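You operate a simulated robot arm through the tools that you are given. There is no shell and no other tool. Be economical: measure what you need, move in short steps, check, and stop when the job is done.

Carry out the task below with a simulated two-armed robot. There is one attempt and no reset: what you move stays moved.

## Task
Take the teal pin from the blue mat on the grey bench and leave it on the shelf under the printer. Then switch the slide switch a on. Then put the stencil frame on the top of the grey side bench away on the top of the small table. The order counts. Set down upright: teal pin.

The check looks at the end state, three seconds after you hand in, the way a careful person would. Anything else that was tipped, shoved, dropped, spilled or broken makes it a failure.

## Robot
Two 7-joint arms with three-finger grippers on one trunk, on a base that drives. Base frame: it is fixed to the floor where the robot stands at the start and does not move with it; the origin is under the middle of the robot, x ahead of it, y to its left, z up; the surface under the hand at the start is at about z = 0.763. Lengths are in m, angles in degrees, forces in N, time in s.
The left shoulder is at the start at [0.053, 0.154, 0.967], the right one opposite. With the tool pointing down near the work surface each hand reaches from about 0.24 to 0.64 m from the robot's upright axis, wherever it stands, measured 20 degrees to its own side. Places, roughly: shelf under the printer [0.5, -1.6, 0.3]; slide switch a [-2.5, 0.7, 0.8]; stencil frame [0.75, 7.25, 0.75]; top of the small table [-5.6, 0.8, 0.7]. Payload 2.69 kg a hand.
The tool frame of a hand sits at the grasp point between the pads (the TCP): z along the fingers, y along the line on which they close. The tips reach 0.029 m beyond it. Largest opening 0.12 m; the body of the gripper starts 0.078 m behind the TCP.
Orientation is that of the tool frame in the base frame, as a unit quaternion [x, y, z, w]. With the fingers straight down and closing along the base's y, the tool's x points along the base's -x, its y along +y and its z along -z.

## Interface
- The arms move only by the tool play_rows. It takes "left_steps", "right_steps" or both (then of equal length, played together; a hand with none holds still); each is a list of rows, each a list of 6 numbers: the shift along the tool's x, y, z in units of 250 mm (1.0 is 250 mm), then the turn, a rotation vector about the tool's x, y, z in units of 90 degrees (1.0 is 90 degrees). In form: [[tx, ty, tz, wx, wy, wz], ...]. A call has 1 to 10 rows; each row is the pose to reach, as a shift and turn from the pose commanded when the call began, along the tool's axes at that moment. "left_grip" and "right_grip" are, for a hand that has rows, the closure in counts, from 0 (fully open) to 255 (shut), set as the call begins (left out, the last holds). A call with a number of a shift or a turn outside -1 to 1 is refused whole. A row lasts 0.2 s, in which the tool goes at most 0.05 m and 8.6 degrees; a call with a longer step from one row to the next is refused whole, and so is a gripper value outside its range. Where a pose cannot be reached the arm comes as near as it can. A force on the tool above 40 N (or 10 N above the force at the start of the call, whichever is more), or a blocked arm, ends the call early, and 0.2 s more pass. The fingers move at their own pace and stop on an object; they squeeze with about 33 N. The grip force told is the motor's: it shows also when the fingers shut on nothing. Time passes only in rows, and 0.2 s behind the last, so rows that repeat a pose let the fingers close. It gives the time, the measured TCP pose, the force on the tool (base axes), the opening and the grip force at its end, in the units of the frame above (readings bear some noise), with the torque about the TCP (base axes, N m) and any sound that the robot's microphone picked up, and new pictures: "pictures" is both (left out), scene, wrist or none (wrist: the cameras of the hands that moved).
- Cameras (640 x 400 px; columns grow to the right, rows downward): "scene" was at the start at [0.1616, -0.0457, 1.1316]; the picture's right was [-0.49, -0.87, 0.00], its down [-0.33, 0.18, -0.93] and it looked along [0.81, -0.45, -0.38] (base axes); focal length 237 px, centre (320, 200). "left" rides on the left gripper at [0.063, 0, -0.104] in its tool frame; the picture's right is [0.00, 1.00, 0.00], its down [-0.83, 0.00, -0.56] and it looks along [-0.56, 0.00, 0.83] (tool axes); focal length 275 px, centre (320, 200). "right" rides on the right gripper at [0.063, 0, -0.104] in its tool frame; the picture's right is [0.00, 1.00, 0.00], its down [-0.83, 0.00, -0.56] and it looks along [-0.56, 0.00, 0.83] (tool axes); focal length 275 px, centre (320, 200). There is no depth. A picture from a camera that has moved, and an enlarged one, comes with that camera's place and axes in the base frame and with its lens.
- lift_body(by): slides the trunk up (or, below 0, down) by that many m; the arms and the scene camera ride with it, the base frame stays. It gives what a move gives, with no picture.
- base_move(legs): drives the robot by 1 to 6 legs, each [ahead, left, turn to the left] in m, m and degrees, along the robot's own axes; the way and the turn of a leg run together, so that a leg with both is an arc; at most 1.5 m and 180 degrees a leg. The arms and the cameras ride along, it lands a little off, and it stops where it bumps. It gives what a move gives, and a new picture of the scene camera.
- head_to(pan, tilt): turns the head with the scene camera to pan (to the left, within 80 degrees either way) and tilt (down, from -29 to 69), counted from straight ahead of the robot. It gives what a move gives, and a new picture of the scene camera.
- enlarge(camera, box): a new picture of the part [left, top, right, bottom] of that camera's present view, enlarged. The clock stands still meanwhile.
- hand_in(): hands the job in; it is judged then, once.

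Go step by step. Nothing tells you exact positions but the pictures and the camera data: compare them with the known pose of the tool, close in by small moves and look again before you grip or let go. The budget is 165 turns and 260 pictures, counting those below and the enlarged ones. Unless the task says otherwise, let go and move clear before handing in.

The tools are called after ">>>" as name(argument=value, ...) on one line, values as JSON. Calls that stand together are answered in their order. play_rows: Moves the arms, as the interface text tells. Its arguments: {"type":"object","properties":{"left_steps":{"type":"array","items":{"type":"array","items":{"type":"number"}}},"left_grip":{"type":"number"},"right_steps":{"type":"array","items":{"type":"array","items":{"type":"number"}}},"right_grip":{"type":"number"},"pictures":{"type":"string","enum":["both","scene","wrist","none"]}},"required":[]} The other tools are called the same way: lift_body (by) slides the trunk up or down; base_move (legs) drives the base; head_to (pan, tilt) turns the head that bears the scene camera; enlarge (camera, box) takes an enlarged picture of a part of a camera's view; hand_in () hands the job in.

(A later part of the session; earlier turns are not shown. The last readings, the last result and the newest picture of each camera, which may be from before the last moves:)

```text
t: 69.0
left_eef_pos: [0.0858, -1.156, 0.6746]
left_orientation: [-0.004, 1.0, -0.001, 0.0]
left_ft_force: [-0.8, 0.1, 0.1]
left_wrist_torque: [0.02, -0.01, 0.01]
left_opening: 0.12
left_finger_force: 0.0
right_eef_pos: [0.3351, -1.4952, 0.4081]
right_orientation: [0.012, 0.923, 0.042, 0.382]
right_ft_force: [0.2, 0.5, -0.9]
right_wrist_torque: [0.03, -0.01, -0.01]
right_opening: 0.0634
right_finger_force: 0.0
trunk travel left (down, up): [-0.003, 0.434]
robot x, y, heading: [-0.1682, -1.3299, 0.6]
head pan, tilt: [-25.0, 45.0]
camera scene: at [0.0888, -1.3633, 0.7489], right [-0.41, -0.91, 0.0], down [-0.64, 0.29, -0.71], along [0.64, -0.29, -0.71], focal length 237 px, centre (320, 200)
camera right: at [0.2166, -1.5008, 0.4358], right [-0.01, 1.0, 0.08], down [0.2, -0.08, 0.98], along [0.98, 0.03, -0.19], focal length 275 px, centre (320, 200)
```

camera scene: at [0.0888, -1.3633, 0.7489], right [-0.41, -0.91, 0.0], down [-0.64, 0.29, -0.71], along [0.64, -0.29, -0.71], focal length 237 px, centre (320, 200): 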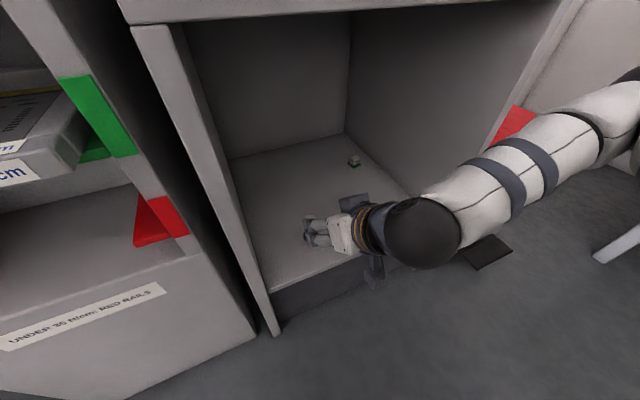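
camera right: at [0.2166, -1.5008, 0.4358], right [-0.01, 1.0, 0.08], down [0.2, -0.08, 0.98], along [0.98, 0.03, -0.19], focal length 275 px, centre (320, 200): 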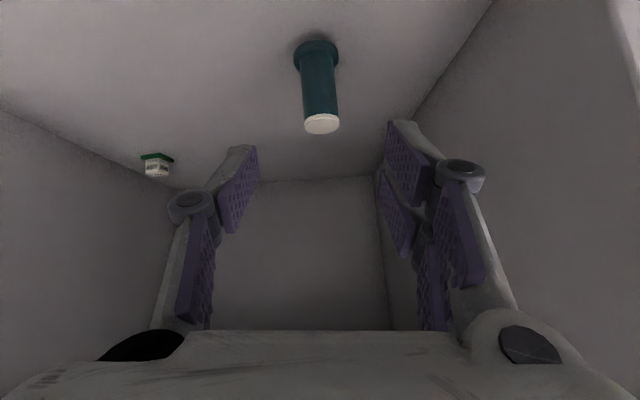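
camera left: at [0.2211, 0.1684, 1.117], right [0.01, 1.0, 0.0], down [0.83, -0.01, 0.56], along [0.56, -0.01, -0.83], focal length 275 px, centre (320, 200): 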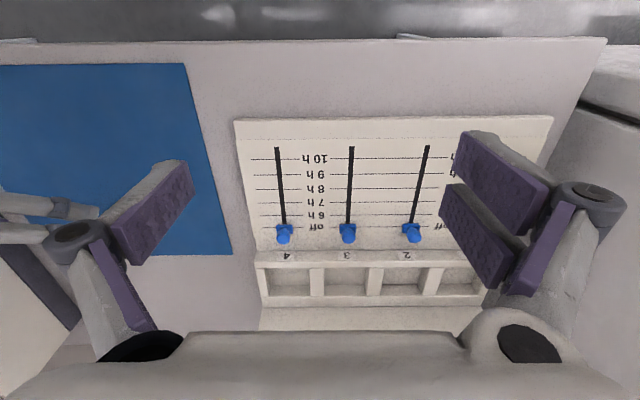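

The pin stands upright on the shelf. I'll back out, raise the trunk, fold the right hand back to its rest pose, then look toward the switch.

>>> base_move(legs=[[-0.5, 0, 0]])

>>> lift_body(by=0.335)

>>> play_rows(right_steps=[[-0.05, 0, -0.17, 0.006, 0.083, -0.006], [-0.1, -0.05, -0.34, 0.013, 0.167, -0.013], [-0.15, -0.1, -0.5, 0.02, 0.25, -0.02], [-0.2, -0.2, -0.65, 0.026, 0.333, -0.026], [-0.2, -0.3, -0.8, 0.033, 0.417, -0.033], [-0.2, -0.4, -0.9, 0.039, 0.5, -0.039], [-0.2, -0.4, -0.9, 0.039, 0.5, -0.039]], pictures="none")

>>> head_to(pan=75, tilt=15)

```text
t: 72.0
left_eef_pos: [-0.43, -1.1608, 0.6751]
left_orientation: [-0.005, 1.0, 0.0, 0.0]
left_ft_force: [-0.8, -1.4, -0.3]
left_wrist_torque: [0.0, -0.02, 0.01]
left_opening: 0.1199
left_finger_force: 0.0
right_eef_pos: [-0.1793, -1.4996, 0.4075]
right_orientation: [0.012, 0.923, 0.042, 0.382]
right_ft_force: [0.3, 0.2, 0.6]
right_wrist_torque: [0.0, 0.0, 0.01]
right_opening: 0.0635
right_finger_force: 0.1
trunk travel left (down, up): [-0.003, 0.434]
robot x, y, heading: [-0.6824, -1.335, 0.7]
head pan, tilt: [-25.0, 45.0]
camera scene: at [-0.4267, -1.3678, 0.7489], right [-0.41, -0.91, 0.0], down [-0.64, 0.29, -0.71], along [0.64, -0.29, -0.71], focal length 237 px, centre (320, 200)
```

scene: 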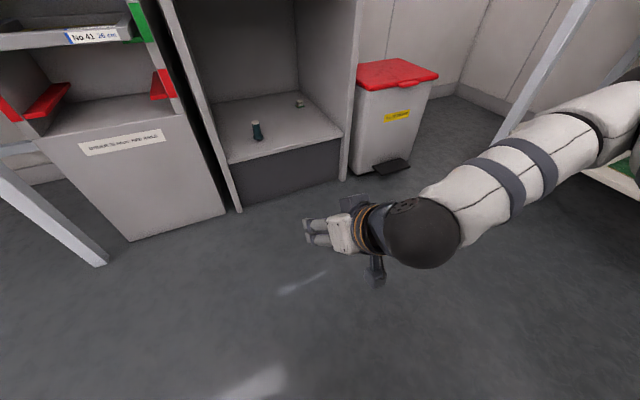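

```text
t: 75.3
left_eef_pos: [-0.4288, -1.1602, 1.0103]
left_orientation: [-0.006, 1.0, -0.001, 0.0]
left_ft_force: [0.7, 0.2, 0.5]
left_wrist_torque: [0.0, 0.0, 0.0]
left_opening: 0.1201
left_finger_force: 0.0
right_eef_pos: [-0.1802, -1.5004, 0.7419]
right_orientation: [0.011, 0.923, 0.043, 0.381]
right_ft_force: [0.8, -0.4, -0.3]
right_wrist_torque: [0.0, -0.02, 0.02]
right_opening: 0.0635
right_finger_force: 0.0
trunk travel left (down, up): [-0.338, 0.099]
robot x, y, heading: [-0.6802, -1.335, 0.7]
head pan, tilt: [-25.0, 45.0]
```

```text
t: 76.9
left_eef_pos: [-0.4296, -1.1602, 1.0104]
left_orientation: [-0.005, 1.0, 0.0, 0.0]
left_ft_force: [0.0, 1.0, 0.7]
left_wrist_torque: [-0.01, -0.03, -0.01]
left_opening: 0.12
left_finger_force: 0.1
right_eef_pos: [-0.3048, -1.6175, 0.927]
right_orientation: [-0.022, 1.0, 0.005, -0.001]
right_ft_force: [0.2, 0.1, -0.2]
right_wrist_torque: [0.03, -0.03, 0.03]
right_opening: 0.0633
right_finger_force: 0.0
trunk travel left (down, up): [-0.338, 0.099]
robot x, y, heading: [-0.6845, -1.3368, 0.5]
head pan, tilt: [-25.0, 45.0]
```

```text
t: 78.7
left_eef_pos: [-0.4297, -1.1596, 1.01]
left_orientation: [-0.005, 1.0, 0.0, -0.001]
left_ft_force: [-0.2, 0.2, -0.7]
left_wrist_torque: [0.05, 0.02, 0.03]
left_opening: 0.12
left_finger_force: 0.1
right_eef_pos: [-0.3054, -1.6171, 0.9261]
right_orientation: [-0.022, 1.0, 0.004, 0.0]
right_ft_force: [-0.2, 0.1, 0.8]
right_wrist_torque: [0.0, 0.01, -0.03]
right_opening: 0.0636
right_finger_force: 0.2
trunk travel left (down, up): [-0.338, 0.099]
robot x, y, heading: [-0.684, -1.335, 0.7]
head pan, tilt: [75.0, 15.0]
camera scene: at [-0.5795, -1.2449, 1.1433], right [0.97, -0.25, 0.0], down [-0.06, -0.25, -0.97], along [0.24, 0.94, -0.26], focal length 237 px, centre (320, 200)
```

scene: 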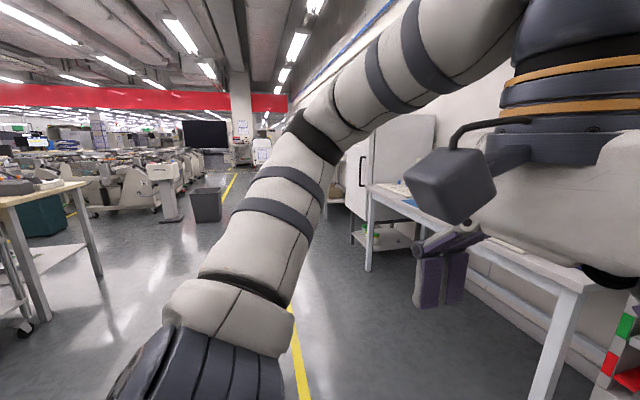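

Next is the switch, at about (-2.5, 0.7). I'll move to open floor and turn toward it.

>>> base_move(legs=[[-0.1, 0.6, 0], [0, 0, 130]])

>>> head_to(pan=0, tilt=15)

```text
t: 89.1
left_eef_pos: [-1.086, -0.6556, 1.0102]
left_orientation: [0.907, -0.421, 0.001, 0.0]
left_ft_force: [0.0, -0.4, -0.4]
left_wrist_torque: [-0.01, 0.0, 0.01]
left_opening: 0.12
left_finger_force: 0.0
right_eef_pos: [-0.8131, -0.2676, 0.9261]
right_orientation: [0.914, -0.406, -0.002, 0.004]
right_ft_force: [0.0, 0.3, -0.8]
right_wrist_torque: [0.01, -0.05, -0.01]
right_opening: 0.0634
right_finger_force: 0.2
trunk travel left (down, up): [-0.338, 0.099]
robot x, y, heading: [-0.788, -0.7395, 130.1]
head pan, tilt: [75.0, 15.0]
camera scene: at [-0.9269, -0.7167, 1.1433], right [-0.43, 0.9, 0.0], down [0.23, 0.11, -0.97], along [-0.87, -0.41, -0.26], focal length 237 px, centre (320, 200)
```

scene: 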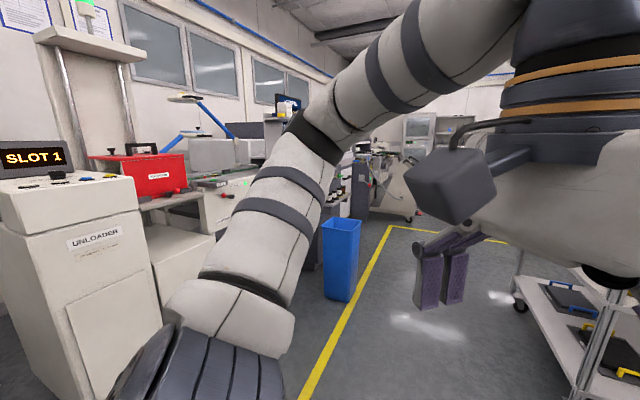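

```text
t: 90.6
left_eef_pos: [-1.0853, -0.6546, 1.0103]
left_orientation: [0.907, -0.421, 0.0, 0.0]
left_ft_force: [0.4, 0.8, 0.0]
left_wrist_torque: [-0.03, 0.02, -0.02]
left_opening: 0.1199
left_finger_force: 0.1
right_eef_pos: [-0.8118, -0.2664, 0.9257]
right_orientation: [0.914, -0.406, -0.003, 0.004]
right_ft_force: [-0.2, 0.2, 0.8]
right_wrist_torque: [-0.04, 0.01, 0.0]
right_opening: 0.0633
right_finger_force: 0.0
trunk travel left (down, up): [-0.338, 0.099]
robot x, y, heading: [-0.7887, -0.741, 130.6]
head pan, tilt: [0.0, 15.0]
camera scene: at [-0.9028, -0.6056, 1.1433], right [0.76, 0.65, 0.0], down [0.17, -0.2, -0.97], along [-0.63, 0.74, -0.26], focal length 237 px, centre (320, 200)
```

scene: 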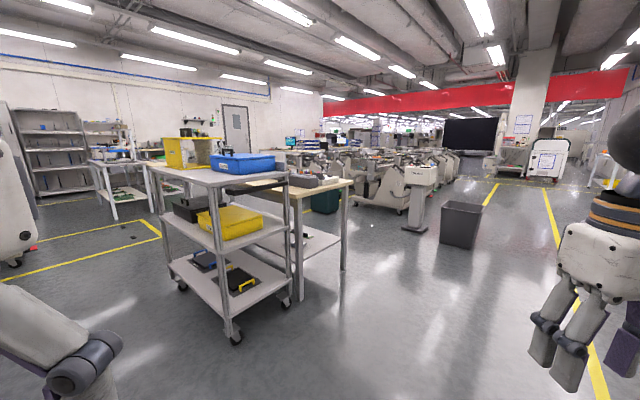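

>>> enlarge(camera="scene", box=[140, 120, 380, 270])

```text
2.67 times, centred on (260, 195) of scene
camera zoom: at [-0.9028, -0.6056, 1.1433], right [0.76, 0.65, 0.0], down [0.17, -0.2, -0.97], along [-0.63, 0.74, -0.26], focal length 632 px, centre (480, 213)
```

zoom: 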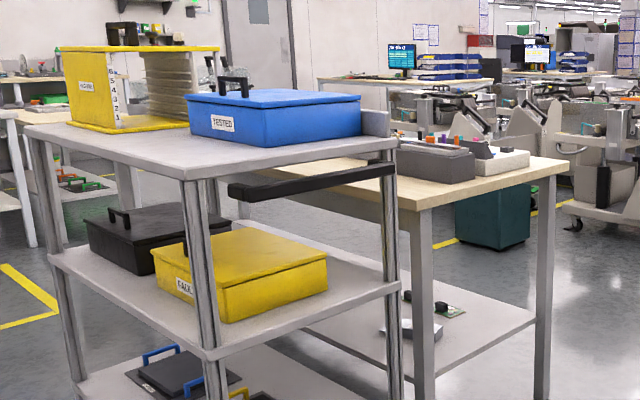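

The switch should be on the wooden-topped table behind the cart (x<-1.96, y 0.4–0.97). I'll go round to its north side, where it can be reached.

>>> base_move(legs=[[0, 0, -40.6], [1.1, 0, 0], [1.05, 0, 0], [0, 0, 120]])

>>> head_to(pan=0, tilt=20)

```text
t: 108.0
left_eef_pos: [-0.9236, 1.1089, 1.0108]
left_orientation: [0.964, 0.267, 0.0, -0.001]
left_ft_force: [-0.2, -0.3, 0.1]
left_wrist_torque: [-0.03, 0.02, 0.01]
left_opening: 0.1198
left_finger_force: 0.0
right_eef_pos: [-1.2637, 1.4405, 0.9254]
right_orientation: [0.959, 0.283, 0.001, 0.004]
right_ft_force: [-0.3, -0.1, 0.0]
right_wrist_torque: [-0.01, -0.02, 0.0]
right_opening: 0.0638
right_finger_force: 0.0
trunk travel left (down, up): [-0.338, 0.099]
robot x, y, heading: [-0.792, 1.3876, -148.9]
head pan, tilt: [0.0, 15.0]
camera scene: at [-0.9449, 1.2983, 1.1433], right [-0.52, 0.86, 0.0], down [0.22, 0.13, -0.97], along [-0.83, -0.5, -0.26], focal length 237 px, centre (320, 200)
```

scene: 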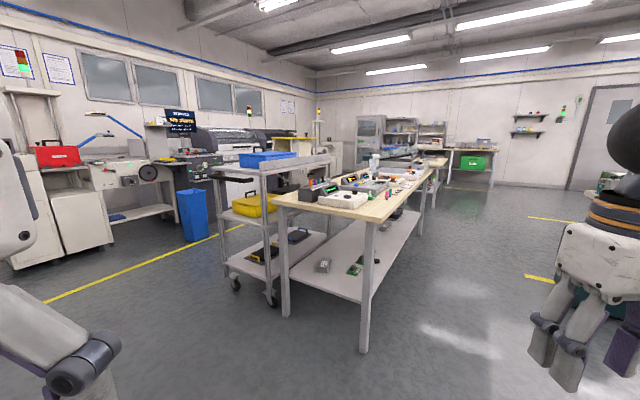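

```text
t: 108.7
left_eef_pos: [-0.9234, 1.1084, 1.0108]
left_orientation: [0.964, 0.267, -0.001, 0.0]
left_ft_force: [0.6, -0.3, 0.4]
left_wrist_torque: [-0.02, 0.02, 0.0]
left_opening: 0.1202
left_finger_force: 0.0
right_eef_pos: [-1.2627, 1.4402, 0.9258]
right_orientation: [0.959, 0.284, 0.0, 0.004]
right_ft_force: [-0.6, -0.3, -0.2]
right_wrist_torque: [-0.02, 0.0, 0.0]
right_opening: 0.0636
right_finger_force: 0.1
trunk travel left (down, up): [-0.338, 0.099]
robot x, y, heading: [-0.7956, 1.3899, -148.9]
head pan, tilt: [0.0, 20.0]
camera scene: at [-0.9447, 1.2985, 1.1352], right [-0.52, 0.86, 0.0], down [0.29, 0.18, -0.94], along [-0.81, -0.48, -0.34], focal length 237 px, centre (320, 200)
```

scene: 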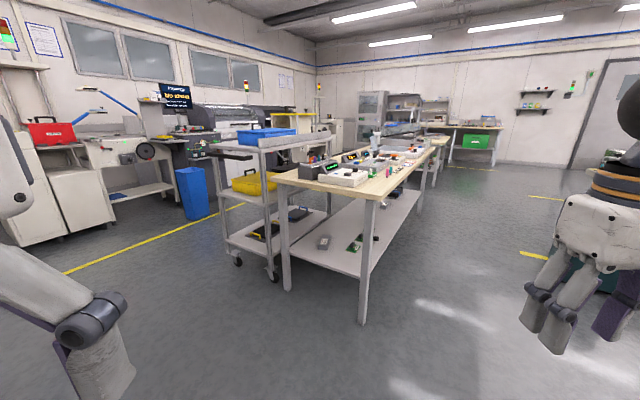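

It's a long table with devices on it, reachable from the north. I'll face it (heading -90) and strafe along it.

>>> base_move(legs=[[0, 0, 58.9], [-0.1, -0.8, 0], [0, -0.8, 0]])

>>> head_to(pan=0, tilt=30)

```text
t: 123.9
left_eef_pos: [-2.2247, 1.2503, 1.0097]
left_orientation: [0.714, 0.7, 0.0, 0.0]
left_ft_force: [-0.7, 0.3, 0.4]
left_wrist_torque: [-0.01, 0.01, 0.03]
left_opening: 0.1201
left_finger_force: 0.0
right_eef_pos: [-2.6878, 1.1396, 0.926]
right_orientation: [0.703, 0.711, 0.002, 0.004]
right_ft_force: [0.3, 0.2, 0.2]
right_wrist_torque: [0.01, 0.01, -0.03]
right_opening: 0.0638
right_finger_force: 0.1
trunk travel left (down, up): [-0.338, 0.099]
robot x, y, heading: [-2.3935, 1.51, -91.2]
head pan, tilt: [0.0, 20.0]
camera scene: at [-2.3975, 1.3341, 1.1352], right [-1.0, 0.02, 0.0], down [0.01, 0.34, -0.94], along [-0.02, -0.94, -0.34], focal length 237 px, centre (320, 200)
```

scene: 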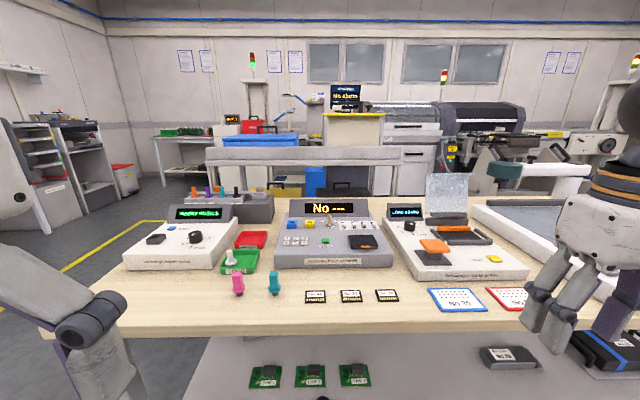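

```text
t: 124.7
left_eef_pos: [-2.2247, 1.2504, 1.0106]
left_orientation: [0.714, 0.7, 0.0, 0.0]
left_ft_force: [-0.3, 0.6, -1.0]
left_wrist_torque: [0.02, -0.02, -0.02]
left_opening: 0.1202
left_finger_force: 0.0
right_eef_pos: [-2.6865, 1.1397, 0.9245]
right_orientation: [0.703, 0.711, 0.002, 0.004]
right_ft_force: [-0.1, 0.6, 0.5]
right_wrist_torque: [-0.01, 0.0, -0.04]
right_opening: 0.0634
right_finger_force: 0.0
trunk travel left (down, up): [-0.338, 0.099]
robot x, y, heading: [-2.3925, 1.5091, -91.0]
head pan, tilt: [0.0, 30.0]
camera scene: at [-2.3974, 1.3368, 1.1191], right [-1.0, 0.02, 0.0], down [0.01, 0.5, -0.87], along [-0.02, -0.87, -0.5], focal length 237 px, centre (320, 200)
```

scene: 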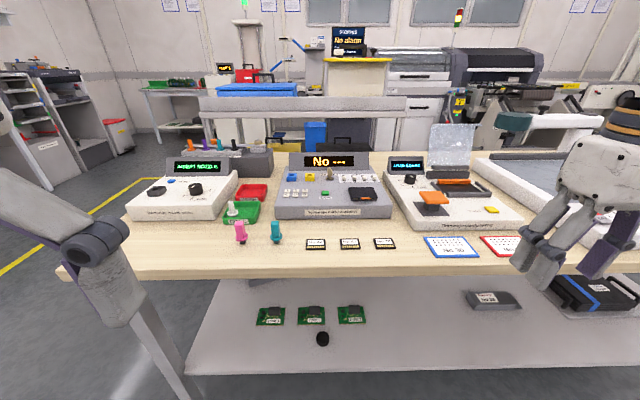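

>>> enlarge(camera="scene", box=[260, 140, 400, 227])

>>> enlarge(camera="scene", box=[120, 140, 260, 227])

>>> enlarge(camera="scene", box=[380, 140, 530, 235])

```text
4.57 times, centred on (330, 184) of scene
camera zoom: at [-2.3974, 1.3368, 1.1191], right [-1.0, 0.02, 0.0], down [0.01, 0.5, -0.87], along [-0.02, -0.87, -0.5], focal length 1083 px, centre (274, 275)
```

zoom: 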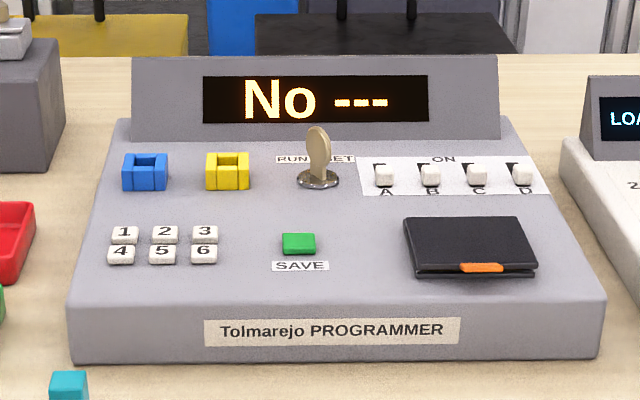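

```text
4.57 times, centred on (190, 184) of scene
camera zoom: at [-2.3974, 1.3368, 1.1191], right [-1.0, 0.02, 0.0], down [0.01, 0.5, -0.87], along [-0.02, -0.87, -0.5], focal length 1083 px, centre (914, 275)
```

zoom: 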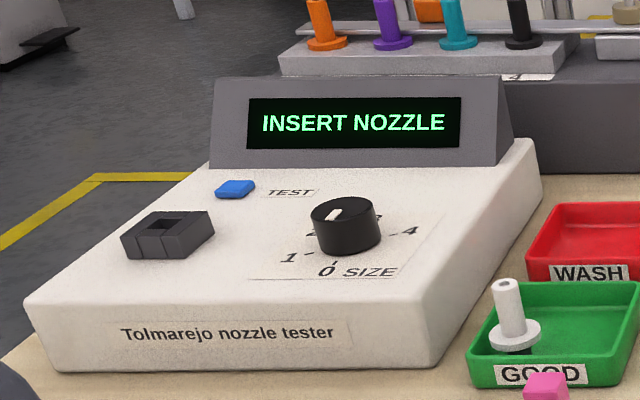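

```text
4.21 times, centred on (455, 188) of scene
camera zoom: at [-2.3974, 1.3368, 1.1191], right [-1.0, 0.02, 0.0], down [0.01, 0.5, -0.87], along [-0.02, -0.87, -0.5], focal length 998 px, centre (-248, 253)
```

zoom: 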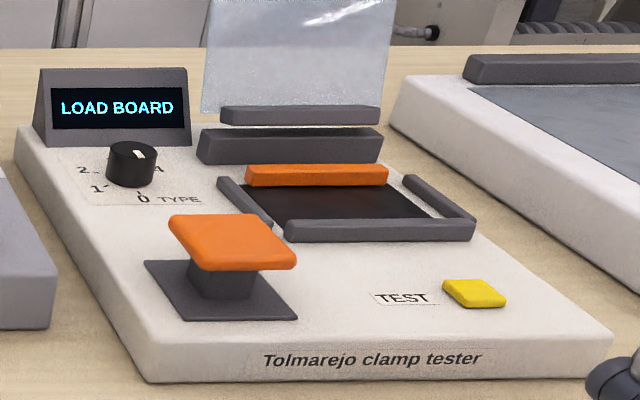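

The Programmer device has sliders A–D, all in the near (off) position with ON at the far side. Slider A is at about (-2.485, 0.69). I'll raise the right hand, bring it over in line with A, close its fingers, and then drive nearer.

>>> play_rows(right_steps=[[0, 0.1, -0.15, 0, 0, 0], [0, 0.25, -0.25, 0, 0, 0], [0, 0.4, -0.3, 0, 0, 0], [0, 0.6, -0.3, 0, 0, 0], [0, 0.78, -0.3, 0, 0, 0], [0, 0.78, -0.3, 0, 0, 0]], right_grip=255, pictures="none")

>>> base_move(legs=[[0.25, 0, 1]])

>>> enlarge(camera="right", box=[0, 0, 640, 400])

```text
t: 126.1
left_eef_pos: [-2.2259, 1.251, 1.0111]
left_orientation: [0.714, 0.7, 0.0, 0.0]
left_ft_force: [-0.1, 0.2, 0.4]
left_wrist_torque: [0.04, 0.0, -0.01]
left_opening: 0.1202
left_finger_force: 0.0
right_eef_pos: [-2.4935, 1.1418, 1.0031]
right_orientation: [0.703, 0.712, 0.003, 0.003]
right_ft_force: [-0.1, 0.1, 0.5]
right_wrist_torque: [0.02, 0.01, 0.0]
right_opening: 0.0
right_finger_force: 27.9
trunk travel left (down, up): [-0.338, 0.099]
robot x, y, heading: [-2.3913, 1.506, -91.4]
head pan, tilt: [0.0, 30.0]
```

```text
t: 127.9
left_eef_pos: [-2.2215, 1.0024, 1.0101]
left_orientation: [0.707, 0.708, 0.0, 0.0]
left_ft_force: [0.4, -0.5, 0.2]
left_wrist_torque: [0.01, -0.01, -0.03]
left_opening: 0.12
left_finger_force: 0.0
right_eef_pos: [-2.4858, 0.8884, 1.0032]
right_orientation: [0.695, 0.719, 0.002, 0.003]
right_ft_force: [0.1, -0.9, -0.7]
right_wrist_torque: [0.04, 0.0, -0.04]
right_opening: 0.0002
right_finger_force: 28.5
trunk travel left (down, up): [-0.338, 0.099]
robot x, y, heading: [-2.3935, 1.257, -89.9]
head pan, tilt: [0.0, 30.0]
camera scene: at [-2.3958, 1.0857, 1.119], right [-1.0, 0.0, 0.0], down [0.0, 0.5, -0.87], along [0.0, -0.87, -0.5], focal length 237 px, centre (320, 200)
```

scene: 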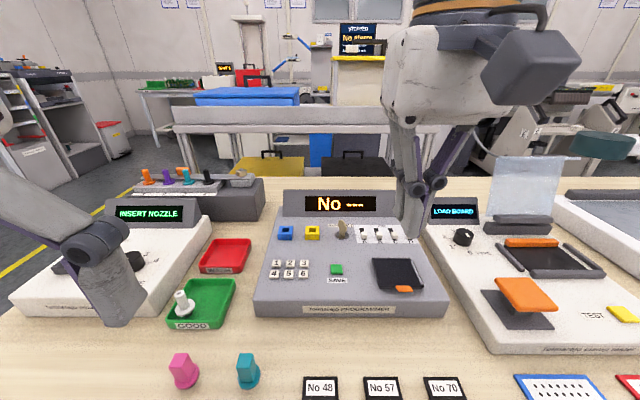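

```text
1.00 times, centred on (320, 200) of right (not enlarged: the box is as wide or as high as the picture)
camera zoom: at [-2.4893, 0.9513, 1.1068], right [1.0, 0.04, 0.01], down [0.03, -0.83, 0.56], along [0.03, -0.56, -0.83], focal length 275 px, centre (320, 200)
```

zoom: 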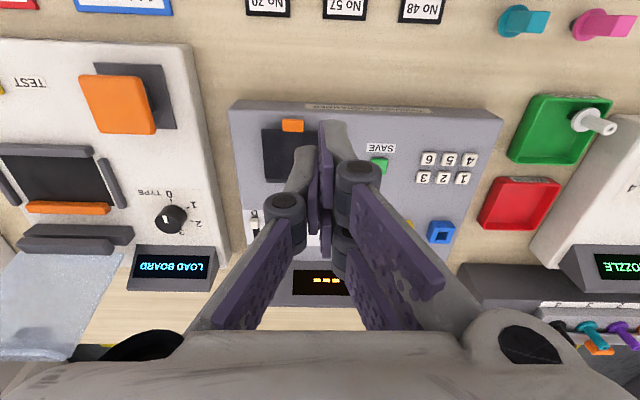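

>>> enlarge(camera="scene", box=[300, 190, 460, 290])

```text
4.00 times, centred on (380, 240) of scene
camera zoom: at [-2.3958, 1.0857, 1.119], right [-1.0, 0.0, 0.0], down [0.0, 0.5, -0.87], along [0.0, -0.87, -0.5], focal length 948 px, centre (80, 40)
```

zoom: 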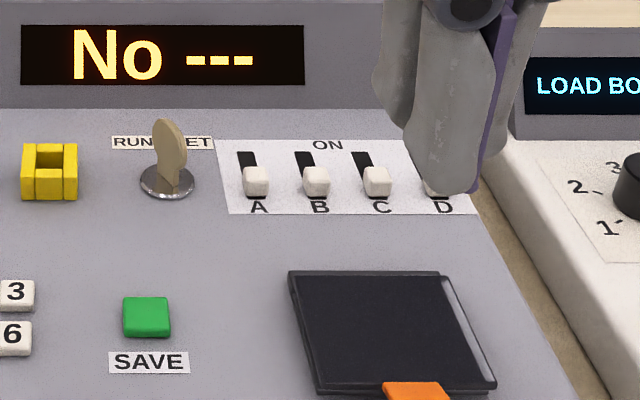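

Triangulation gives knob A at about (-2.477, 0.735, z≈0.84). I'll bring the closed fingertips to just in front of A and above it, with yaw squared up, and check.

>>> play_rows(right_steps=[[-0.12, 0.01, 0.1, 0, 0, 0.01], [-0.24, 0.02, 0.2, 0, 0, 0.0255], [-0.3, 0.022, 0.33, 0, 0, 0.0255], [-0.3, 0.022, 0.41, 0, 0, 0.0255], [-0.3, 0.022, 0.41, 0, 0, 0.0255]], pictures="wrist")

>>> enlarge(camera="scene", box=[300, 190, 460, 290])

```text
t: 129.1
left_eef_pos: [-2.2207, 1.0034, 1.01]
left_orientation: [0.707, 0.707, 0.0, 0.0]
left_ft_force: [0.6, -0.5, -0.3]
left_wrist_torque: [-0.02, 0.04, 0.05]
left_opening: 0.1197
left_finger_force: 0.0
right_eef_pos: [-2.4778, 0.815, 0.9016]
right_orientation: [0.709, 0.705, 0.002, 0.004]
right_ft_force: [-0.3, -0.2, 0.4]
right_wrist_torque: [-0.01, 0.02, -0.02]
right_opening: 0.0
right_finger_force: 28.9
trunk travel left (down, up): [-0.338, 0.099]
robot x, y, heading: [-2.3945, 1.2559, -90.1]
head pan, tilt: [0.0, 30.0]
camera right: at [-2.4784, 0.8772, 1.0047], right [1.0, 0.0, 0.01], down [-0.01, -0.83, 0.56], along [0.01, -0.56, -0.83], focal length 275 px, centre (320, 200)
```

right: 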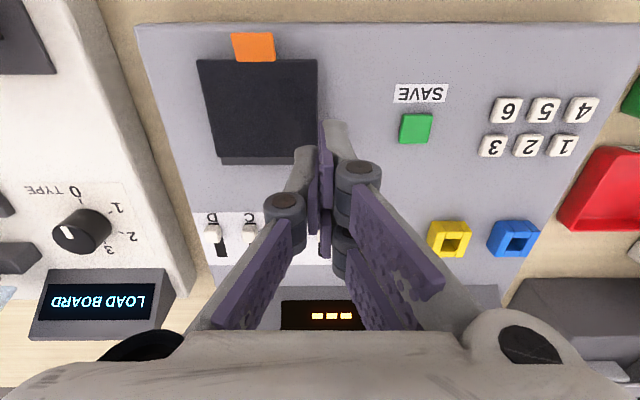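

```text
4.00 times, centred on (380, 240) of scene
camera zoom: at [-2.3958, 1.0863, 1.1191], right [-1.0, 0.0, 0.0], down [0.0, 0.5, -0.87], along [0.0, -0.87, -0.5], focal length 948 px, centre (80, 40)
```

zoom: 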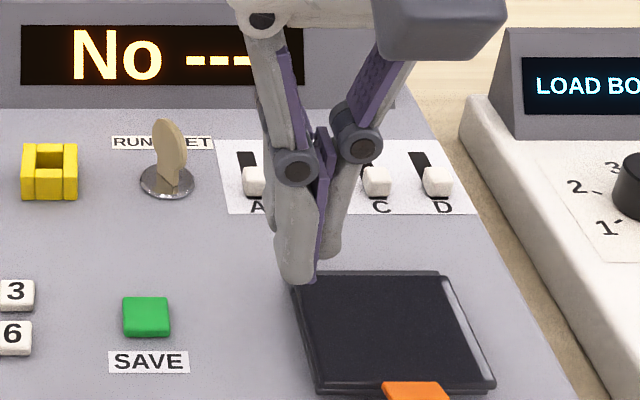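

The enlarged view shows this hand has a pair of finger pads on one side and a single one on the other. For a narrow push that clears B and the key, I'll rotate the hand 90° so the single finger leads toward -y. I'll raise it first.

>>> play_rows(right_steps=[[0, 0, -0.15, 0, 0, 0], [0, 0, -0.24, 0, 0, -0.08], [0, 0, -0.24, 0, 0, -0.17], [0, 0, -0.24, 0, 0, -0.26], [0, 0, -0.24, 0, 0, -0.35], [0, 0, -0.24, 0, 0, -0.44], [0, 0, -0.24, 0, 0, -0.53], [0, 0, -0.24, 0, 0, -0.62], [0, 0, -0.24, 0, 0, -0.71], [0, 0, -0.24, 0, 0, -0.8]], pictures="none")

>>> play_rows(right_steps=[[0, 0, 0, 0, 0, -0.09], [0, 0, 0, 0, 0, -0.19], [0, 0, 0, 0, 0, -0.2], [0, 0, 0, 0, 0, -0.2]], right_grip=190, pictures="both")

```text
t: 131.3
left_eef_pos: [-2.2208, 1.0029, 1.0101]
left_orientation: [0.707, 0.707, 0.0, 0.001]
left_ft_force: [-0.4, 0.3, -0.1]
left_wrist_torque: [0.0, -0.04, 0.02]
left_opening: 0.1199
left_finger_force: 0.0
right_eef_pos: [-2.4775, 0.815, 0.9615]
right_orientation: [0.157, 0.988, 0.0, 0.005]
right_ft_force: [-0.5, 0.1, 0.2]
right_wrist_torque: [0.02, -0.01, -0.02]
right_opening: 0.0
right_finger_force: 28.1
trunk travel left (down, up): [-0.338, 0.099]
robot x, y, heading: [-2.3937, 1.2592, -89.5]
head pan, tilt: [0.0, 30.0]
```

```text
refused: row 2 steps farther than a row can; nothing moved
```

>>> play_rows(right_steps=[[0, 0, 0, 0, 0, -0.07], [0, 0, 0, 0, 0, -0.14], [0, 0, 0, 0, 0, -0.2], [0, 0, 0, 0, 0, -0.2]], right_grip=190, pictures="both")

```text
t: 132.3
left_eef_pos: [-2.2217, 1.0042, 1.0111]
left_orientation: [0.706, 0.708, -0.001, 0.001]
left_ft_force: [0.7, -0.5, -0.4]
left_wrist_torque: [0.0, 0.01, -0.05]
left_opening: 0.1203
left_finger_force: 0.2
right_eef_pos: [-2.4771, 0.8144, 0.9609]
right_orientation: [0.001, 1.0, 0.001, 0.004]
right_ft_force: [-0.5, 0.3, 0.0]
right_wrist_torque: [-0.01, 0.01, -0.01]
right_opening: 0.0308
right_finger_force: 0.0
trunk travel left (down, up): [-0.338, 0.099]
robot x, y, heading: [-2.3949, 1.257, -90.0]
head pan, tilt: [0.0, 30.0]
camera scene: at [-2.3958, 1.0863, 1.1191], right [-1.0, 0.0, 0.0], down [0.0, 0.5, -0.87], along [0.0, -0.87, -0.5], focal length 237 px, centre (320, 200)
camera right: at [-2.5406, 0.814, 1.0642], right [0.0, 1.0, 0.0], down [0.83, 0.0, 0.56], along [0.56, 0.0, -0.83], focal length 275 px, centre (320, 200)
```

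scene: 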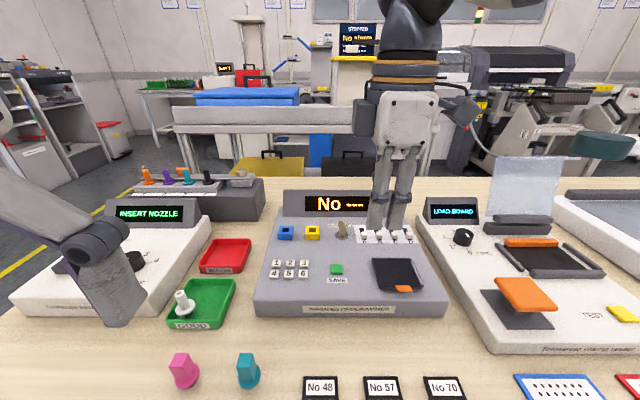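
right: 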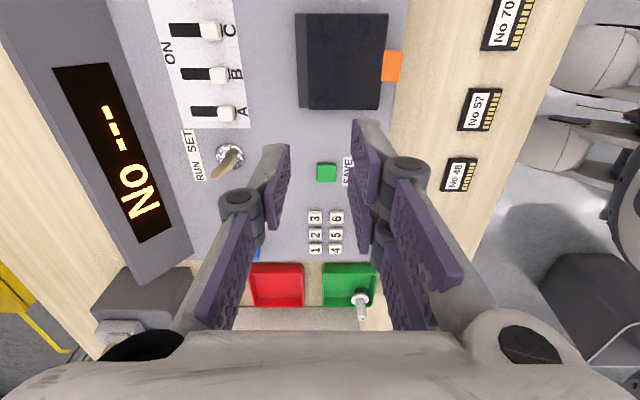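

I now see A clearly: knob centre at (-2.476, 0.739), slot running to y≈0.707, so about 0.024 m of travel. I'll tilt the hand 20° so only the single fingertip reaches down, and lower it in front of A.

>>> play_rows(right_steps=[[0, -0.04, 0.07, -0.08, 0, 0], [0, -0.08, 0.15, -0.15, 0, 0], [0, -0.1, 0.22, -0.222, 0, 0], [0, -0.1, 0.22, -0.222, 0, 0]], right_grip=213, pictures="wrist")

>>> enlarge(camera="scene", box=[300, 190, 460, 290])

```text
t: 133.3
left_eef_pos: [-2.2225, 1.0043, 1.0097]
left_orientation: [0.706, 0.708, -0.001, 0.001]
left_ft_force: [0.8, 0.3, -0.3]
left_wrist_torque: [-0.03, 0.01, -0.02]
left_opening: 0.1198
left_finger_force: 0.2
right_eef_pos: [-2.4777, 0.7891, 0.9071]
right_orientation: [0.002, 0.985, 0.174, 0.004]
right_ft_force: [-0.2, -0.4, 0.0]
right_wrist_torque: [-0.01, -0.02, -0.01]
right_opening: 0.0199
right_finger_force: 0.0
trunk travel left (down, up): [-0.338, 0.099]
robot x, y, heading: [-2.3961, 1.2567, -90.1]
head pan, tilt: [0.0, 30.0]
camera right: at [-2.5419, 0.7531, 1.0033], right [0.0, 0.94, 0.34], down [0.83, -0.19, 0.53], along [0.56, 0.28, -0.78], focal length 275 px, centre (320, 200)
```

right: 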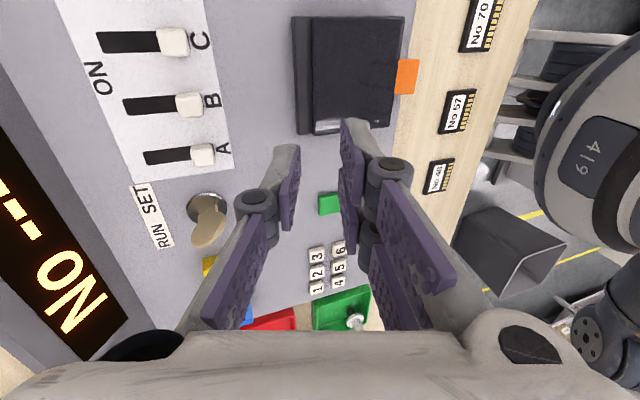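

```text
4.00 times, centred on (380, 240) of scene
camera zoom: at [-2.3958, 1.0865, 1.1192], right [-1.0, 0.0, 0.0], down [0.0, 0.5, -0.87], along [0.0, -0.87, -0.5], focal length 948 px, centre (80, 40)
```

zoom: 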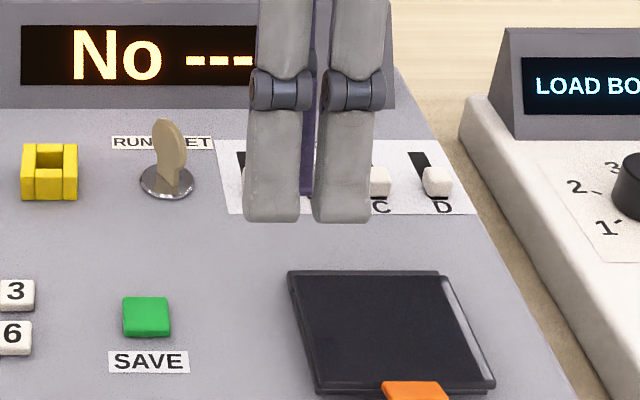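

>>> play_rows(right_steps=[[-0.008, -0.079, -0.029, 0, 0, 0], [-0.008, -0.1, 0.03, 0, 0, 0], [-0.008, -0.116, 0.073, 0, 0, 0], [-0.008, -0.116, 0.073, 0, 0, 0]], pictures="wrist")

>>> enlarge(camera="right", box=[140, 70, 380, 220])

```text
t: 134.3
left_eef_pos: [-2.2214, 1.004, 1.012]
left_orientation: [0.707, 0.708, -0.001, 0.001]
left_ft_force: [0.4, 0.3, 0.6]
left_wrist_torque: [-0.02, -0.01, 0.02]
left_opening: 0.12
left_finger_force: 0.1
right_eef_pos: [-2.4755, 0.7696, 0.8796]
right_orientation: [0.002, 0.985, 0.174, 0.005]
right_ft_force: [-0.1, 0.3, 0.0]
right_wrist_torque: [-0.04, 0.02, 0.02]
right_opening: 0.0195
right_finger_force: 0.0
trunk travel left (down, up): [-0.338, 0.099]
robot x, y, heading: [-2.3948, 1.2575, -89.7]
head pan, tilt: [0.0, 30.0]
camera right: at [-2.5401, 0.7327, 0.9758], right [0.0, 0.94, 0.34], down [0.83, -0.19, 0.53], along [0.56, 0.28, -0.78], focal length 275 px, centre (320, 200)
```

right: 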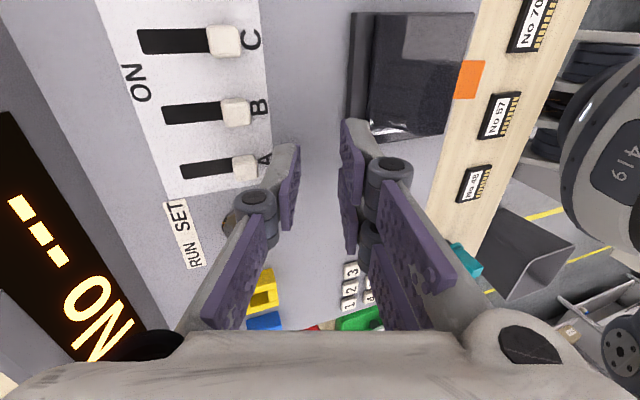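

```text
2.67 times, centred on (260, 145) of right
camera zoom: at [-2.5401, 0.7327, 0.9758], right [0.0, 0.94, 0.34], down [0.83, -0.19, 0.53], along [0.56, 0.28, -0.78], focal length 734 px, centre (480, 347)
```

zoom: 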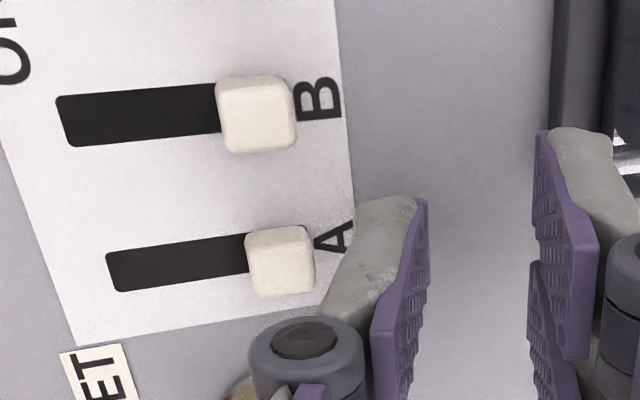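

The fingertip is just in front of A at about the right height. I'll lower 4 mm and push gently toward ON.

>>> play_rows(right_steps=[[-0.008, -0.005, 0.015, 0, 0, 0], [-0.008, -0.03, 0.006, 0, 0, 0], [-0.008, -0.06, -0.005, 0, 0, 0], [-0.008, -0.09, -0.016, 0, 0, 0], [-0.008, -0.118, -0.026, 0, 0, 0], [-0.008, -0.118, -0.026, 0, 0, 0]], pictures="wrist")

>>> enlarge(camera="right", box=[140, 70, 380, 220])

```text
t: 135.7
left_eef_pos: [-2.2213, 1.0029, 1.0109]
left_orientation: [0.707, 0.707, 0.0, 0.0]
left_ft_force: [1.3, 0.1, -0.5]
left_wrist_torque: [0.01, -0.02, 0.0]
left_opening: 0.12
left_finger_force: 0.2
right_eef_pos: [-2.4739, 0.7484, 0.874]
right_orientation: [0.002, 0.985, 0.173, 0.005]
right_ft_force: [-0.8, -0.2, 0.6]
right_wrist_torque: [0.02, -0.03, 0.02]
right_opening: 0.0199
right_finger_force: 0.0
right hand out of reach, approached as far as the arm can: row 5, 6
trunk travel left (down, up): [-0.338, 0.099]
robot x, y, heading: [-2.3954, 1.2585, -90.1]
head pan, tilt: [0.0, 30.0]
camera right: at [-2.5367, 0.7109, 0.9718], right [0.0, 0.94, 0.34], down [0.83, -0.19, 0.53], along [0.56, 0.28, -0.78], focal length 275 px, centre (320, 200)
```

right: 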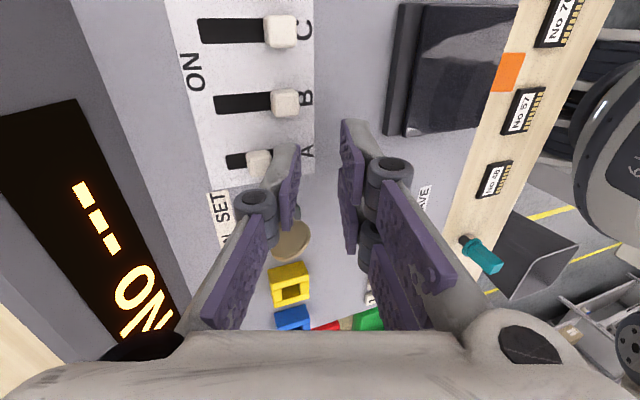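

```text
2.67 times, centred on (260, 145) of right
camera zoom: at [-2.5367, 0.7109, 0.9718], right [0.0, 0.94, 0.34], down [0.83, -0.19, 0.53], along [0.56, 0.28, -0.78], focal length 734 px, centre (480, 347)
```

zoom: 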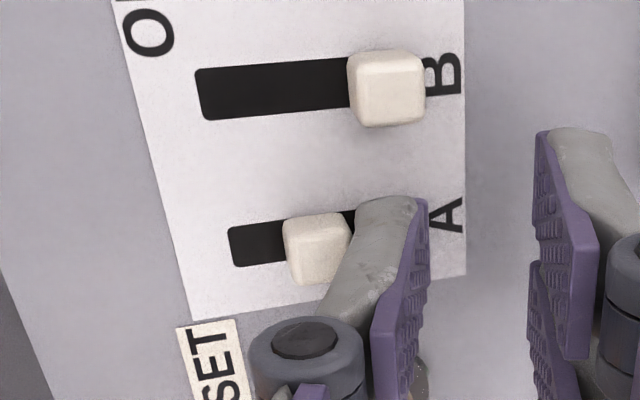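

A has moved about halfway, but the arm ran out of reach. Reducing the tilt brings the wrist nearer, so I'll back off 2 cm, drop the tilt to 8°, and finish the push.

>>> play_rows(right_steps=[[0, 0.07, 0.034, 0, 0, 0], [0, 0.07, 0.034, 0.066, 0, 0], [0, 0.07, 0.034, 0.133, 0, 0], [0, 0.07, 0.034, 0.133, 0, 0], [0, 0.035, 0.025, 0.133, 0, 0], [0, 0, 0.016, 0.133, 0, 0], [0, 0, 0.016, 0.133, 0, 0]], pictures="wrist")

>>> enlarge(camera="right", box=[140, 70, 380, 220])

```text
t: 137.3
left_eef_pos: [-2.2209, 1.0035, 1.0108]
left_orientation: [0.707, 0.707, -0.001, 0.001]
left_ft_force: [0.0, 0.0, -0.6]
left_wrist_torque: [0.05, -0.02, 0.01]
left_opening: 0.1201
left_finger_force: 0.0
right_eef_pos: [-2.4741, 0.7477, 0.8717]
right_orientation: [0.002, 0.998, 0.069, 0.004]
right_ft_force: [-0.7, 1.2, 0.7]
right_wrist_torque: [0.04, -0.02, 0.0]
right_opening: 0.0197
right_finger_force: 0.1
trunk travel left (down, up): [-0.338, 0.099]
robot x, y, heading: [-2.3947, 1.2617, -90.0]
head pan, tilt: [0.0, 30.0]
camera right: at [-2.5372, 0.7327, 0.9732], right [0.0, 0.99, 0.14], down [0.83, -0.08, 0.56], along [0.56, 0.11, -0.82], focal length 275 px, centre (320, 200)
```

right: 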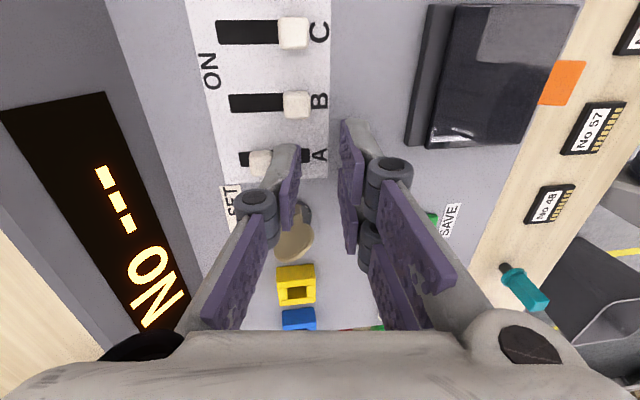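

```text
2.67 times, centred on (260, 145) of right
camera zoom: at [-2.5372, 0.7327, 0.9732], right [0.0, 0.99, 0.14], down [0.83, -0.08, 0.56], along [0.56, 0.11, -0.82], focal length 734 px, centre (480, 347)
```

zoom: 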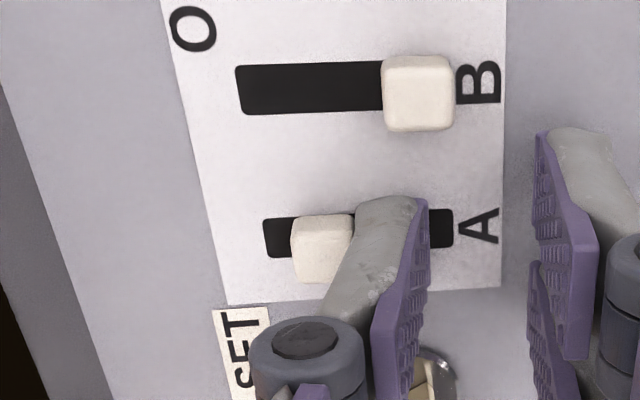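

About 5 mm of slot is left, so I'll push a little further.

>>> play_rows(right_steps=[[0, -0.016, -0.002, 0, 0, 0], [0, -0.03, -0.004, 0, 0, 0], [0, -0.03, -0.004, 0, 0, 0]], pictures="none")

>>> enlarge(camera="right", box=[140, 70, 380, 220])

```text
t: 138.1
left_eef_pos: [-2.2211, 1.0043, 1.0111]
left_orientation: [0.707, 0.708, -0.001, 0.001]
left_ft_force: [0.1, -0.1, 0.5]
left_wrist_torque: [0.0, -0.03, -0.02]
left_opening: 0.12
left_finger_force: 0.0
right_eef_pos: [-2.4741, 0.7407, 0.8713]
right_orientation: [0.002, 0.998, 0.07, 0.005]
right_ft_force: [-0.4, 1.9, 0.2]
right_wrist_torque: [0.06, -0.01, 0.02]
right_opening: 0.0197
right_finger_force: 0.1
trunk travel left (down, up): [-0.338, 0.099]
robot x, y, heading: [-2.3927, 1.2595, -90.1]
head pan, tilt: [0.0, 30.0]
```

```text
2.67 times, centred on (260, 145) of right
camera zoom: at [-2.5374, 0.7248, 0.9732], right [0.0, 0.99, 0.14], down [0.83, -0.08, 0.56], along [0.56, 0.11, -0.82], focal length 734 px, centre (480, 347)
```

zoom: 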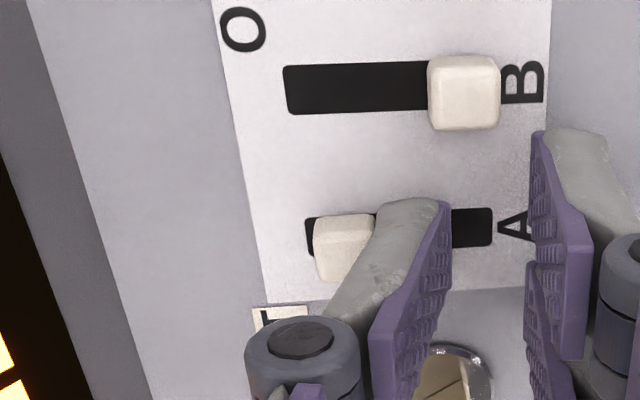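

>>> play_rows(right_steps=[[0, -0.01, -0.001, 0, 0, 0], [0, -0.018, -0.002, 0, 0, 0], [0, -0.018, -0.002, 0, 0, 0]], pictures="none")

>>> enlarge(camera="right", box=[140, 70, 380, 220])

```text
t: 138.9
left_eef_pos: [-2.2223, 1.0047, 1.0106]
left_orientation: [0.706, 0.708, -0.001, 0.0]
left_ft_force: [-0.4, -0.3, 0.6]
left_wrist_torque: [0.0, 0.02, -0.03]
left_opening: 0.1198
left_finger_force: 0.0
right_eef_pos: [-2.4724, 0.7346, 0.8717]
right_orientation: [0.002, 0.998, 0.069, 0.004]
right_ft_force: [-0.2, 2.1, -0.1]
right_wrist_torque: [0.07, -0.02, -0.01]
right_opening: 0.0211
right_finger_force: 0.0
trunk travel left (down, up): [-0.338, 0.099]
robot x, y, heading: [-2.3931, 1.2609, -90.0]
head pan, tilt: [0.0, 30.0]
```

```text
2.67 times, centred on (260, 145) of right
camera zoom: at [-2.5367, 0.7202, 0.9734], right [0.0, 0.99, 0.14], down [0.83, -0.08, 0.56], along [0.56, 0.11, -0.82], focal length 734 px, centre (480, 347)
```

zoom: 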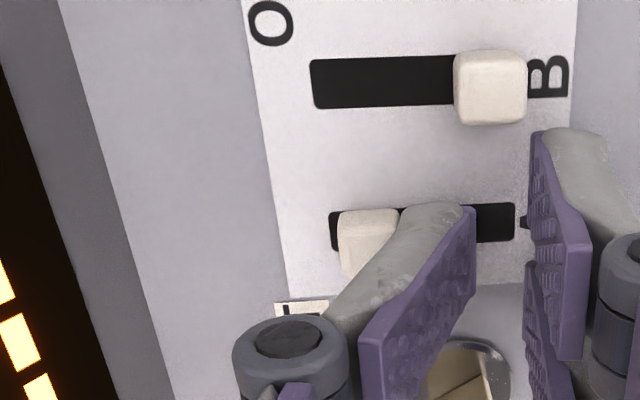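

The finger is now flexing against the end stop. I'll back off, rise, and check that A stays ON.

>>> play_rows(right_steps=[[0, 0.05, 0.007, 0, 0, 0], [0, 0.07, -0.1, 0, 0, 0], [0, 0.07, -0.28, 0, 0, 0], [0, 0.07, -0.45, 0, 0, 0], [0, 0.07, -0.45, 0, 0, 0]], pictures="none")

>>> enlarge(camera="scene", box=[260, 170, 440, 290])

>>> enlarge(camera="right", box=[80, 0, 400, 200])

```text
t: 140.1
left_eef_pos: [-2.2194, 1.0043, 1.0108]
left_orientation: [0.707, 0.708, -0.001, 0.0]
left_ft_force: [-0.7, 0.2, 0.5]
left_wrist_torque: [-0.02, -0.01, -0.03]
left_opening: 0.1201
left_finger_force: 0.1
right_eef_pos: [-2.4744, 0.7422, 0.974]
right_orientation: [0.002, 0.997, 0.071, 0.005]
right_ft_force: [0.2, 0.1, -0.4]
right_wrist_torque: [0.04, -0.02, 0.01]
right_opening: 0.0195
right_finger_force: 0.1
right hand out of reach, approached as far as the arm can: row 4, 5
trunk travel left (down, up): [-0.338, 0.099]
robot x, y, heading: [-2.3964, 1.2563, -89.7]
head pan, tilt: [0.0, 30.0]
```

```text
3.33 times, centred on (350, 230) of scene
camera zoom: at [-2.3958, 1.0864, 1.1191], right [-1.0, 0.0, 0.0], down [0.0, 0.5, -0.87], along [0.0, -0.87, -0.5], focal length 790 px, centre (220, 100)
```

zoom: 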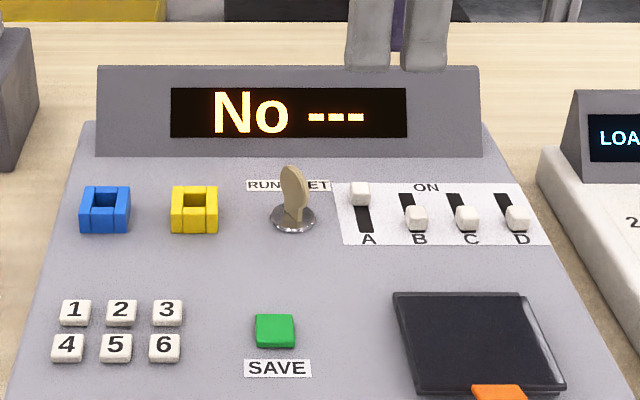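

```text
2.00 times, centred on (240, 100) of right
camera zoom: at [-2.5388, 0.7257, 1.0761], right [0.0, 0.99, 0.14], down [0.83, -0.08, 0.56], along [0.56, 0.12, -0.82], focal length 551 px, centre (480, 400)
```

zoom: 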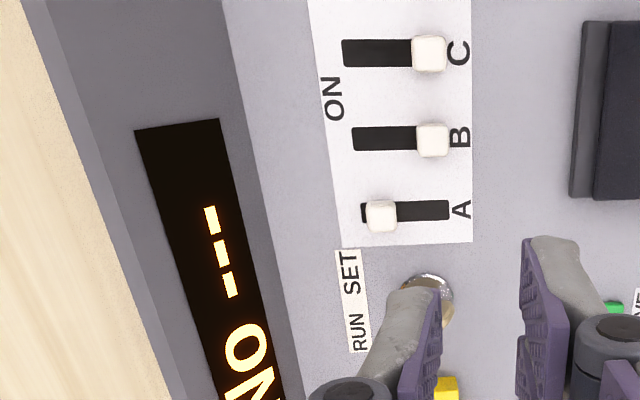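

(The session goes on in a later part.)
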